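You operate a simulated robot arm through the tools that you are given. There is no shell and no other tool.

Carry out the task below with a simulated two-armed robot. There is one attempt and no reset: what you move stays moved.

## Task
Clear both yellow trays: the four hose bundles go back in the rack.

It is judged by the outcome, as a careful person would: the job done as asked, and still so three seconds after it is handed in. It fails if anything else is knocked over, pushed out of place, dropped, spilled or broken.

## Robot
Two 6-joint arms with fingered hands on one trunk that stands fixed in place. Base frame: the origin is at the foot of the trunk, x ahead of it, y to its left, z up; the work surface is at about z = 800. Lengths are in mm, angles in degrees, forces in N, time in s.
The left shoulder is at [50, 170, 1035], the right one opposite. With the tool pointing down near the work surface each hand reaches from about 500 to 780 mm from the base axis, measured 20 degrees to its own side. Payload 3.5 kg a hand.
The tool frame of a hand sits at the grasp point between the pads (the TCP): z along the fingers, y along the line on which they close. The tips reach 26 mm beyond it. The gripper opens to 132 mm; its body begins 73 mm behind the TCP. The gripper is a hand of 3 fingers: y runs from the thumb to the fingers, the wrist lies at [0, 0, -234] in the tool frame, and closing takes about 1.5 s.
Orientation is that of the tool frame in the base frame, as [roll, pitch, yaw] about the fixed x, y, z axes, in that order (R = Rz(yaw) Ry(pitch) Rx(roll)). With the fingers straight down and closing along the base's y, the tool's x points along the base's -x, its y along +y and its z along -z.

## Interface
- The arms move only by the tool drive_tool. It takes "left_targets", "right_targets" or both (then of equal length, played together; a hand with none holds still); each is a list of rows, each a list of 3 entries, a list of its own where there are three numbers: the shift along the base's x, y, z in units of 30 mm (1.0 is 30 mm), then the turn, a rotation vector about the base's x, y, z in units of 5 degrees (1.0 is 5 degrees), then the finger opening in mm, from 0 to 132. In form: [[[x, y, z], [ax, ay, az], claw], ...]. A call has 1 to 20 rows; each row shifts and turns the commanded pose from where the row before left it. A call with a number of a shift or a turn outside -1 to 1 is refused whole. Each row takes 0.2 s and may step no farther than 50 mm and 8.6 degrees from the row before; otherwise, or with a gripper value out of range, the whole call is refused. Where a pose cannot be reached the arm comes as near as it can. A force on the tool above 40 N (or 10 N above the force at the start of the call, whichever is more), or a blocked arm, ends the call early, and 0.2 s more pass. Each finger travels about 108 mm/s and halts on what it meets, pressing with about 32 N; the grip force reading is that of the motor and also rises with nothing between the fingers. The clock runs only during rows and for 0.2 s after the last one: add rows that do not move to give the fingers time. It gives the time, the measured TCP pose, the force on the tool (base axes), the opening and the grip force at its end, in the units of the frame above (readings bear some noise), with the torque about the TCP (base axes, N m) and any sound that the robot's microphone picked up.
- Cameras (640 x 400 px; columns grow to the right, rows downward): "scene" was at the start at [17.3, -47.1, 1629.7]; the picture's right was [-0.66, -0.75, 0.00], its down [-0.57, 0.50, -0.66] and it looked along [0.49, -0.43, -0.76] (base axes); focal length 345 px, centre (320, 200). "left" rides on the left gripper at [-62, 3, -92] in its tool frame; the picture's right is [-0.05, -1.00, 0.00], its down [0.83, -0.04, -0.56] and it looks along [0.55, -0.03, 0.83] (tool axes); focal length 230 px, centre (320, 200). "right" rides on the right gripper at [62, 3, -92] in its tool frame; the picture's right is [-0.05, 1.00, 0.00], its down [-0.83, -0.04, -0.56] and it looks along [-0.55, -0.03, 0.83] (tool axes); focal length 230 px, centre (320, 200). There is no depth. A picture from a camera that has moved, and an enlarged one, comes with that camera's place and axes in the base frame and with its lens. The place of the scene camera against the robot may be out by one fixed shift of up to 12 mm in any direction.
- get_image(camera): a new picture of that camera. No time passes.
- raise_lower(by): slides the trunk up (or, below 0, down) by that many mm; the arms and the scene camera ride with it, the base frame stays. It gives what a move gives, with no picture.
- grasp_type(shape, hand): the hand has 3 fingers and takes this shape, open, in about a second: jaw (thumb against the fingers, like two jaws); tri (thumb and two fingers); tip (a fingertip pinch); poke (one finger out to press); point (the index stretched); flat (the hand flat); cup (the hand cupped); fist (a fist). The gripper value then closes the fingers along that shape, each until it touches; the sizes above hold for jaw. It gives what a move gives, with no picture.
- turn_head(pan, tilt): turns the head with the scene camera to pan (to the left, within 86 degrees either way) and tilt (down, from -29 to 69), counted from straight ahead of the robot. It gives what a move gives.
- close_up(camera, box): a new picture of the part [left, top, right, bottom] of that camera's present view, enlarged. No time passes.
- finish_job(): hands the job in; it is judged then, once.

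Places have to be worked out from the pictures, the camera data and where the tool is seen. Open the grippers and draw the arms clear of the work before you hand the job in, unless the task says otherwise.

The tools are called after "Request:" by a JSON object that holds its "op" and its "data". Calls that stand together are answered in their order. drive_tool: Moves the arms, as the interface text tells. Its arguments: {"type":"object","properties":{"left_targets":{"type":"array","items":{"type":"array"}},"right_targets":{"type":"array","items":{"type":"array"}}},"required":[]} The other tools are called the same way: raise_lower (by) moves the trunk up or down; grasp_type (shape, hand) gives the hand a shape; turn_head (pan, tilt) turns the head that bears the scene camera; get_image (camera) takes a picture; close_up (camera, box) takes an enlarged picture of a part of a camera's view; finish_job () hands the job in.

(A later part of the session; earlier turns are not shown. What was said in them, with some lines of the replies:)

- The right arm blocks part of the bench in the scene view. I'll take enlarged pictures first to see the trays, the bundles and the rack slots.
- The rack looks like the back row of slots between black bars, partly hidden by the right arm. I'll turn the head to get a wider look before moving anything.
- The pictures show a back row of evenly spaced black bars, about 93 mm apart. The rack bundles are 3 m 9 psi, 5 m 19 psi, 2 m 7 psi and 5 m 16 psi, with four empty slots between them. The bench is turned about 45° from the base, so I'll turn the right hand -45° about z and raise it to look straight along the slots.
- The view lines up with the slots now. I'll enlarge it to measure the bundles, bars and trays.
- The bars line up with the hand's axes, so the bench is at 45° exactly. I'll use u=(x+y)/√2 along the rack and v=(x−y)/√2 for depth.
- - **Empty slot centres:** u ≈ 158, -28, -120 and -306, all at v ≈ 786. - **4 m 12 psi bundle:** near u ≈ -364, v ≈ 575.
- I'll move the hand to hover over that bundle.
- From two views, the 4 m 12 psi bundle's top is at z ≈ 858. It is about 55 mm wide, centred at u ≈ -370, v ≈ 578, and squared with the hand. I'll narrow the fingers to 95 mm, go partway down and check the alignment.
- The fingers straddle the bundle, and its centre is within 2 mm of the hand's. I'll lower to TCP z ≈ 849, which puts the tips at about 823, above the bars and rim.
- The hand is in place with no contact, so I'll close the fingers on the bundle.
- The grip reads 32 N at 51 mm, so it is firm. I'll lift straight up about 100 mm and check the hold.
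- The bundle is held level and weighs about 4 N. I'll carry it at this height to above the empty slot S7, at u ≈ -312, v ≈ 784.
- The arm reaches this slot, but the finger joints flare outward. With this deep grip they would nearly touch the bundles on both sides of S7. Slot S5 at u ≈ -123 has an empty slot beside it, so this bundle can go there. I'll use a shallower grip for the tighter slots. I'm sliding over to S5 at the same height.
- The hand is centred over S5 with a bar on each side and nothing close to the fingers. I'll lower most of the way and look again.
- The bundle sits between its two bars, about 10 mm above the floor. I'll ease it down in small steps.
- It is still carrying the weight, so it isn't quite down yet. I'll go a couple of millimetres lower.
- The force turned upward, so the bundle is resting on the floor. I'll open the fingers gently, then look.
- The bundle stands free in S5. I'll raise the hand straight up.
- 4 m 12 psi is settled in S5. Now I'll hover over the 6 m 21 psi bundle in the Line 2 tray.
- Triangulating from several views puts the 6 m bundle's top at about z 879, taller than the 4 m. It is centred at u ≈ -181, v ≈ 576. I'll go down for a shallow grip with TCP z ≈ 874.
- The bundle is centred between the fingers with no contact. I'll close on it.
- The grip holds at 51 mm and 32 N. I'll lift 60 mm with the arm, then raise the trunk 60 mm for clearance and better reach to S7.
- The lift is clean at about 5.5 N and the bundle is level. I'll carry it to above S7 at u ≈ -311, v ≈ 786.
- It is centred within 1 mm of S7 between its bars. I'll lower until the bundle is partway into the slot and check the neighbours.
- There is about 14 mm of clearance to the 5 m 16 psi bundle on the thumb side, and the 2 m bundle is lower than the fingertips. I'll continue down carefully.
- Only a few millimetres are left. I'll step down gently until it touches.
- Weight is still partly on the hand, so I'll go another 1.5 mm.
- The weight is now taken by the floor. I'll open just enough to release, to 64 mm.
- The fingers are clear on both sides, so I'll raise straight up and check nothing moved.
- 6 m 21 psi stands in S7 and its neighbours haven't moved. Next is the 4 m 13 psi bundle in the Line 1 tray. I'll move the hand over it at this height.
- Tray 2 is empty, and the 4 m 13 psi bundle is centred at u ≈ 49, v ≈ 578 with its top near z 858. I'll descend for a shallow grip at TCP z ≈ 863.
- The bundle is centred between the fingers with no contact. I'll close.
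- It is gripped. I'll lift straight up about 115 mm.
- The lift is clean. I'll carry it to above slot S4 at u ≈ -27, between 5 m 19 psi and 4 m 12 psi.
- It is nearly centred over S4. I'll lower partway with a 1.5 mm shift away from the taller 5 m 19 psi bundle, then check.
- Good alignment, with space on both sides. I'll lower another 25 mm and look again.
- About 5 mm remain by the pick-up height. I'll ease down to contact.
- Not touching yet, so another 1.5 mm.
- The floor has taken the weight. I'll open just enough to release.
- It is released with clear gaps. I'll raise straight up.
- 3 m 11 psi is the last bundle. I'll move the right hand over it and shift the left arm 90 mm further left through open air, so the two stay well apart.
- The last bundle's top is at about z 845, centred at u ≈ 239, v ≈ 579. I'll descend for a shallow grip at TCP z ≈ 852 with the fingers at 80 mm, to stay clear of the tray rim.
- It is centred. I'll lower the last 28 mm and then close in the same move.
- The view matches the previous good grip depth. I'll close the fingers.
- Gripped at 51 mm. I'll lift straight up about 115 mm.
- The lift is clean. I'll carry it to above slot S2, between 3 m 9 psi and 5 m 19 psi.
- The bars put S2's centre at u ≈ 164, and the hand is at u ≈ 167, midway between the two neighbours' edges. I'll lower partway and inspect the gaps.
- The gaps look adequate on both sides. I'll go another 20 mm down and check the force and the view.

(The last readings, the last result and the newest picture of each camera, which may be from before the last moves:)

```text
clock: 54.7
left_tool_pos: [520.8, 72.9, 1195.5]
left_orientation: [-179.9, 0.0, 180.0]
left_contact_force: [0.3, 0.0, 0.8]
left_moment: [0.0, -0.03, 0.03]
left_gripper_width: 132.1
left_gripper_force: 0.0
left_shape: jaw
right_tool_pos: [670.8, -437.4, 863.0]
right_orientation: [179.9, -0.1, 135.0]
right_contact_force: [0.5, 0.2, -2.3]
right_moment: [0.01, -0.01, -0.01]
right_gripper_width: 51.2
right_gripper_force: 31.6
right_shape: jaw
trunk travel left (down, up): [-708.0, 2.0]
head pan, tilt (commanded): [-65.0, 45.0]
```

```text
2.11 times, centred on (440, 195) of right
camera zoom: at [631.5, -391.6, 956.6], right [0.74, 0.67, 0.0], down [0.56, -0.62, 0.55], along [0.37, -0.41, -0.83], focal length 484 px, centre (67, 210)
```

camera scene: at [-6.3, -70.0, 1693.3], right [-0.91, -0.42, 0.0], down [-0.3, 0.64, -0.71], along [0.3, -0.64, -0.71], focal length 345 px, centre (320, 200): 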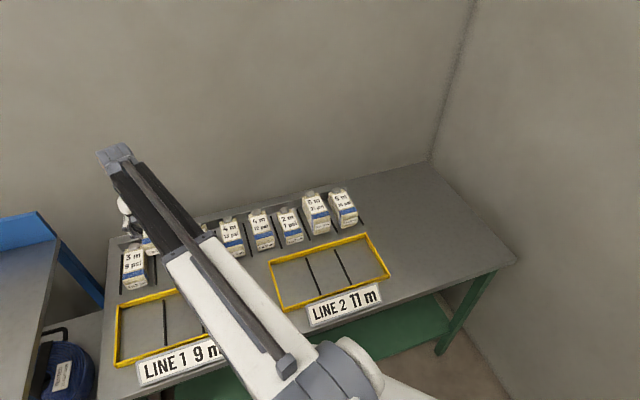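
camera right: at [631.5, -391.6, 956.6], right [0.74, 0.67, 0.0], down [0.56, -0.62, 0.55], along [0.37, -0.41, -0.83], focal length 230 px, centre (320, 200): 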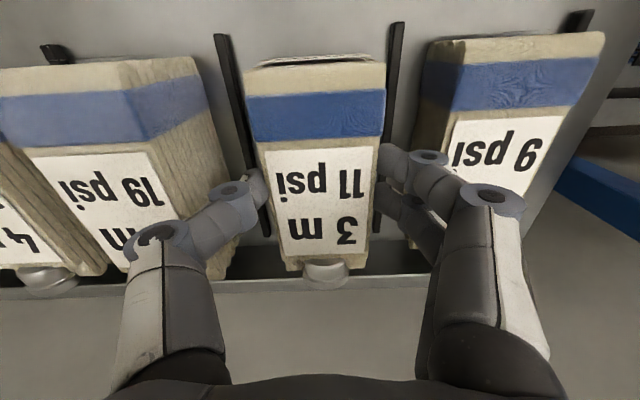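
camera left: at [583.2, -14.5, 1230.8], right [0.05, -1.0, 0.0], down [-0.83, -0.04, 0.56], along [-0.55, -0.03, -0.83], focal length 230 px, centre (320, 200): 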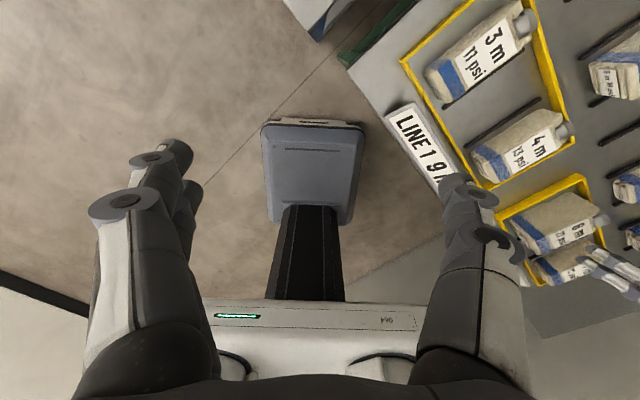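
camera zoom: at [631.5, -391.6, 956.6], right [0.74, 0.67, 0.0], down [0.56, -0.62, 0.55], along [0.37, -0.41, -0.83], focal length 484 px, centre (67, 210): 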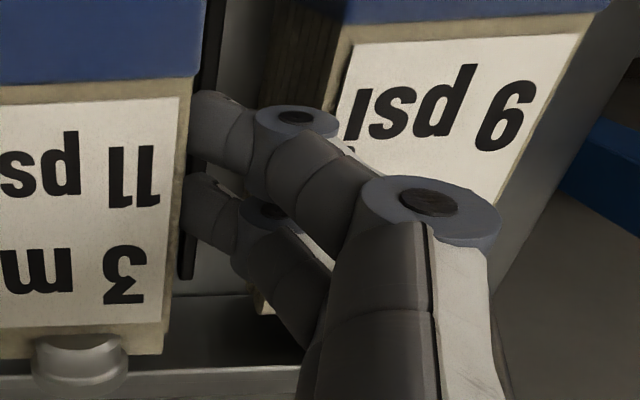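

Both sides still show several millimetres of clearance. I'll shift 1.5 mm away from the taller 5 m bundle and ease down.

Request:
{"op": "drive_tool", "data": {"right_targets": [[[0.035, 0.035, 0], [0, 0, 0], 40], [[0, 0, -0.14], [0, 0, 0], 40], [[0, 0, -0.14], [0, 0, 0], 40]]}}

Request:
{"op": "get_image", "data": {"camera": "right"}}

```text
clock: 55.5
left_tool_pos: [522.2, 73.7, 1195.2]
left_orientation: [179.9, 0.0, -180.0]
left_contact_force: [-0.4, 0.0, 0.1]
left_moment: [0.03, 0.02, 0.01]
left_gripper_width: 131.8
left_gripper_force: 0.1
left_shape: jaw
right_tool_pos: [673.0, -436.9, 856.4]
right_orientation: [179.9, 0.0, 135.0]
right_contact_force: [-0.4, -0.9, -3.9]
right_moment: [0.02, 0.02, -0.02]
right_gripper_width: 51.2
right_gripper_force: 32.0
right_shape: jaw
trunk travel left (down, up): [-708.0, 2.0]
head pan, tilt (commanded): [-65.0, 45.0]
```

```text
taken
camera right: at [632.7, -390.5, 947.8], right [0.74, 0.67, 0.0], down [0.56, -0.62, 0.56], along [0.37, -0.41, -0.83], focal length 230 px, centre (320, 200)
```

right: 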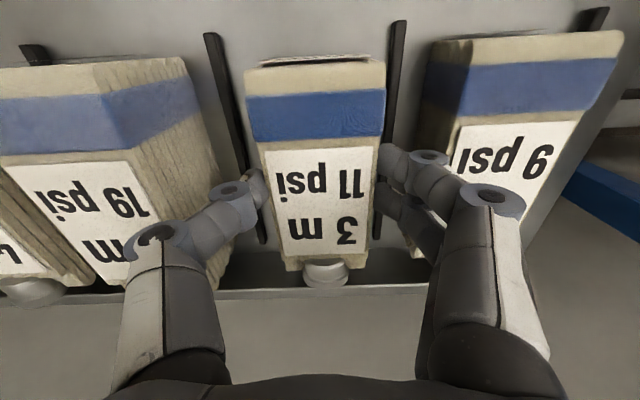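

No side force has shown up. I'll take the last 3 mm in small steps.

Request:
{"op": "drive_tool", "data": {"right_targets": [[[0, 0, -0.05], [0, 0, 0], 40], [[0, 0, -0.05], [0, 0, 0], 40]]}}

```text
clock: 56.1
left_tool_pos: [521.6, 73.7, 1194.5]
left_orientation: [-180.0, 0.0, -180.0]
left_contact_force: [0.4, 0.2, -0.5]
left_moment: [0.02, -0.04, 0.0]
left_gripper_width: 131.8
left_gripper_force: 0.1
left_shape: jaw
right_tool_pos: [673.9, -437.0, 851.9]
right_orientation: [-180.0, 0.0, 135.0]
right_contact_force: [-1.4, -1.0, -2.5]
right_moment: [0.04, 0.03, 0.0]
right_gripper_width: 51.0
right_gripper_force: 32.2
right_shape: jaw
trunk travel left (down, up): [-708.0, 2.0]
head pan, tilt (commanded): [-65.0, 45.0]
```

Nearly down, so I'll go about one more millimetre.

Request:
{"op": "drive_tool", "data": {"right_targets": [[[0, 0, -0.025], [0, 0, 0], 40], [[0, 0, -0.02], [0, 0, 0], 40]]}}

```text
clock: 56.7
left_tool_pos: [521.1, 72.5, 1195.3]
left_orientation: [180.0, 0.0, -179.9]
left_contact_force: [0.4, 0.3, -0.1]
left_moment: [0.01, 0.02, 0.02]
left_gripper_width: 132.1
left_gripper_force: 0.1
left_shape: jaw
right_tool_pos: [674.1, -437.2, 850.4]
right_orientation: [-180.0, 0.0, 135.1]
right_contact_force: [-0.2, -0.6, 2.3]
right_moment: [0.0, 0.03, 0.02]
right_gripper_width: 51.2
right_gripper_force: 31.6
right_shape: jaw
trunk travel left (down, up): [-708.0, 2.0]
head pan, tilt (commanded): [-65.0, 45.0]
```

Contact with the floor is confirmed. I'll open slightly, to 61 mm, to release.

Request:
{"op": "drive_tool", "data": {"right_targets": [[[0, 0, 0], [0, 0, 0], 55], [[0, 0, 0], [0, 0, 0], 58], [[0, 0, 0], [0, 0, 0], 61], [[0, 0, 0], [0, 0, 0], 61]]}}

Request:
{"op": "get_image", "data": {"camera": "right"}}

```text
clock: 57.7
left_tool_pos: [522.5, 74.0, 1195.9]
left_orientation: [180.0, 0.0, 180.0]
left_contact_force: [-0.1, -0.4, -1.0]
left_moment: [-0.02, -0.02, -0.01]
left_gripper_width: 132.0
left_gripper_force: 0.0
left_shape: jaw
right_tool_pos: [673.2, -436.7, 851.2]
right_orientation: [-180.0, 0.0, 135.0]
right_contact_force: [0.0, -0.3, -0.5]
right_moment: [0.01, 0.01, 0.01]
right_gripper_width: 60.5
right_gripper_force: 0.0
right_shape: jaw
trunk travel left (down, up): [-708.0, 2.0]
head pan, tilt (commanded): [-65.0, 45.0]
```

```text
taken
camera right: at [632.6, -390.2, 943.6], right [0.74, 0.67, 0.0], down [0.56, -0.62, 0.56], along [0.37, -0.41, -0.83], focal length 230 px, centre (320, 200)
```

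right: 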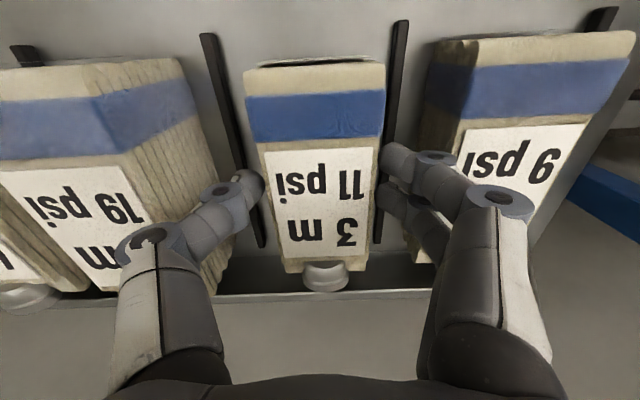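

The grip force is zero and the forces are near zero. I'll raise slowly at first, then faster.

Request:
{"op": "drive_tool", "data": {"right_targets": [[[0, 0, 0.2], [0, 0, 0], 61], [[0, 0, 0.3], [0, 0, 0], 61], [[0, 0, 0.5], [0, 0, 0], 61], [[0, 0, 0.8], [0, 0, 0], 61], [[0, 0, 0.9], [0, 0, 0], 61], [[0, 0, 0.9], [0, 0, 0], 61], [[0, 0, 0.9], [0, 0, 0], 61]]}}

Request:
{"op": "get_image", "data": {"camera": "right"}}

Request:
{"op": "get_image", "data": {"camera": "scene"}}

```text
clock: 59.3
left_tool_pos: [521.4, 72.8, 1196.9]
left_orientation: [-180.0, 0.1, 180.0]
left_contact_force: [0.3, 0.7, 0.7]
left_moment: [-0.06, -0.01, -0.03]
left_gripper_width: 131.6
left_gripper_force: 0.1
left_shape: jaw
right_tool_pos: [673.8, -436.0, 986.7]
right_orientation: [180.0, 0.0, 135.1]
right_contact_force: [-0.1, -0.3, -0.9]
right_moment: [-0.01, 0.0, -0.01]
right_gripper_width: 60.3
right_gripper_force: 0.0
right_shape: jaw
trunk travel left (down, up): [-708.0, 2.0]
head pan, tilt (commanded): [-65.0, 45.0]
```

```text
taken
camera right: at [633.0, -390.3, 1078.7], right [0.74, 0.67, 0.0], down [0.56, -0.62, 0.56], along [0.37, -0.41, -0.83], focal length 230 px, centre (320, 200)
```

right: 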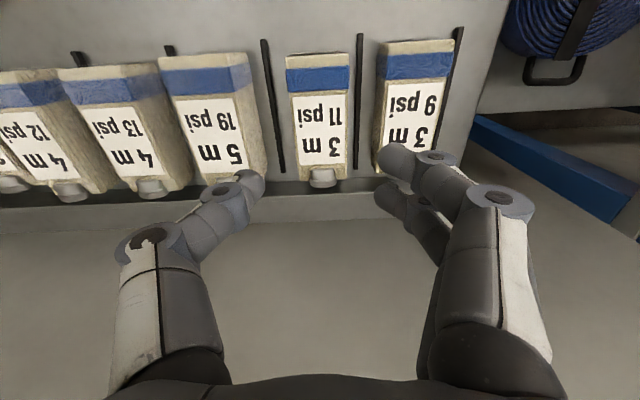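

```text
taken
camera scene: at [-7.0, -69.3, 1693.3], right [-0.91, -0.42, 0.0], down [-0.3, 0.64, -0.71], along [0.3, -0.64, -0.71], focal length 345 px, centre (320, 200)
```

scene: 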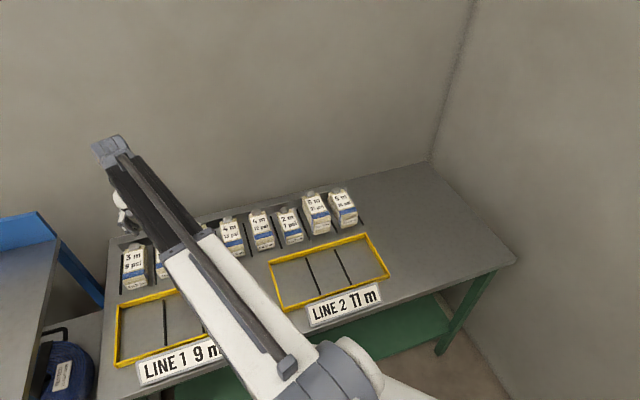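

All four bundles are now in the rack. I'll open the fingers and withdraw the right arm up and back, then take a full look.

Request:
{"op": "drive_tool", "data": {"right_targets": [[[0, 0, 0.9], [0, 0, 0], 61], [[0, 0, 0.9], [0, 0, 0], 61], [[-0.89, 0.17, 0.35], [0, 0, 0], 100], [[-0.89, 0.17, 0.35], [0, 0, 0], 132], [[-0.89, 0.17, 0.35], [0, 0, 0], 132], [[-0.89, 0.17, 0.35], [0, 0, 0], 132], [[-0.89, 0.17, 0.35], [0, 0, 0], 132], [[-0.89, 0.17, 0.35], [0, 0, 0], 132], [[-0.89, 0.17, 0.35], [0, 0, 0], 132], [[-0.89, 0.17, 0.35], [0, 0, 0], 132], [[-0.89, 0.17, 0.35], [0, 0, 0], 132], [[-0.89, 0.17, 0.35], [0, 0, 0], 132], [[-0.89, 0.17, 0.35], [0, 0, 0], 132]]}}

Request:
{"op": "get_image", "data": {"camera": "right"}}

Request:
{"op": "get_image", "data": {"camera": "scene"}}

```text
clock: 62.1
left_tool_pos: [521.4, 73.3, 1194.4]
left_orientation: [-180.0, 0.0, -180.0]
left_contact_force: [-0.5, -0.1, -0.4]
left_moment: [-0.02, 0.02, 0.02]
left_gripper_width: 131.8
left_gripper_force: 0.1
left_shape: jaw
right_tool_pos: [378.3, -381.0, 1155.7]
right_orientation: [-179.9, 0.1, 134.9]
right_contact_force: [-0.4, -0.1, -1.1]
right_moment: [0.04, -0.01, -0.01]
right_gripper_width: 131.8
right_gripper_force: 0.0
right_shape: jaw
trunk travel left (down, up): [-708.0, 2.0]
head pan, tilt (commanded): [-65.0, 45.0]
```

```text
taken
camera right: at [337.9, -333.8, 1248.4], right [0.74, 0.67, 0.0], down [0.56, -0.62, 0.56], along [0.37, -0.41, -0.83], focal length 230 px, centre (320, 200)
```

right: 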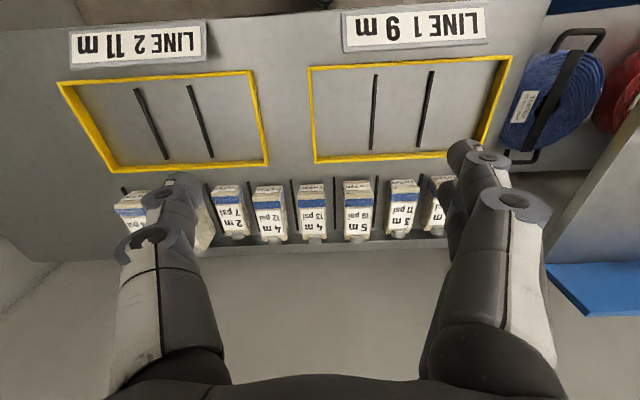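

```text
taken
camera scene: at [-7.2, -69.3, 1693.3], right [-0.91, -0.42, 0.0], down [-0.3, 0.64, -0.71], along [0.3, -0.64, -0.71], focal length 345 px, centre (320, 200)
```

scene: 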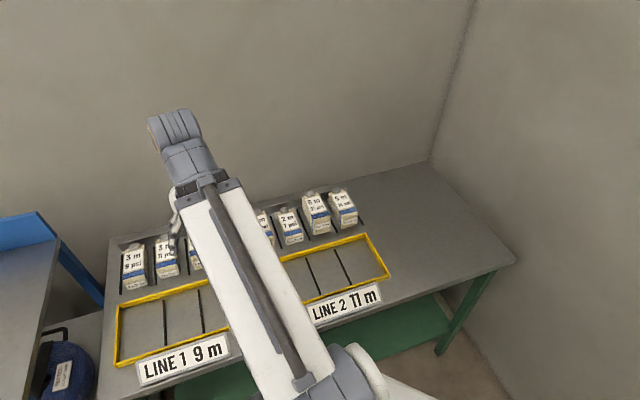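

Both trays are empty and the rack is full. I'll take one enlarged look to confirm every bundle is upright inside its slot before handing in.

Request:
{"op": "close_up", "data": {"camera": "right", "box": [90, 150, 470, 260]}}

Request:
{"op": "close_up", "data": {"camera": "scene", "box": [100, 170, 400, 380]}}

```text
1.68 times, centred on (280, 205) of right
camera zoom: at [337.9, -333.8, 1248.4], right [0.74, 0.67, 0.0], down [0.56, -0.62, 0.56], along [0.37, -0.41, -0.83], focal length 388 px, centre (387, 192)
```

zoom: 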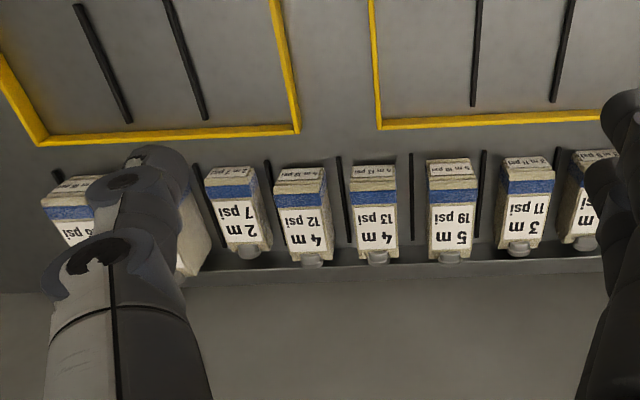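

```text
1.90 times, centred on (250, 275) of scene
camera zoom: at [-7.2, -69.3, 1693.3], right [-0.91, -0.42, 0.0], down [-0.3, 0.64, -0.71], along [0.3, -0.64, -0.71], focal length 657 px, centre (453, 57)
```

zoom: 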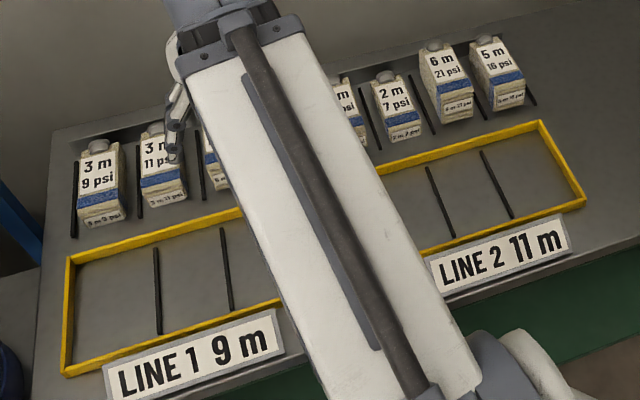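

All eight bundles stand upright, one to a slot. Both trays are empty and square, the signs haven't moved, and both hands are open and clear. I'm handing the job in.

Request:
{"op": "finish_job", "data": {}}

```text
The job is handed in.
```

Both yellow trays are empty, and the four hose bundles are back in the rack, each upright in its own slot. I've handed the job in; no result came back with it.

Counting rack slots from the left as seen from the robot:

| Bundle | From | Rack slot |
|---|---|---|
| 3 m 11 psi | Line 1 tray | 2 |
| 4 m 13 psi | Line 1 tray | 4 |
| 4 m 12 psi | Line 2 tray | 5 |
| 6 m 21 psi | Line 2 tray | 7 |

Nothing shows which bundle belongs in which slot, so I put each one in an empty slot with enough room for the fingers. In the last pictures the bundles already in the rack, the trays and the line signs look undisturbed. Both hands are open and clear of the bench, and I left the trunk 58 mm higher than it started.
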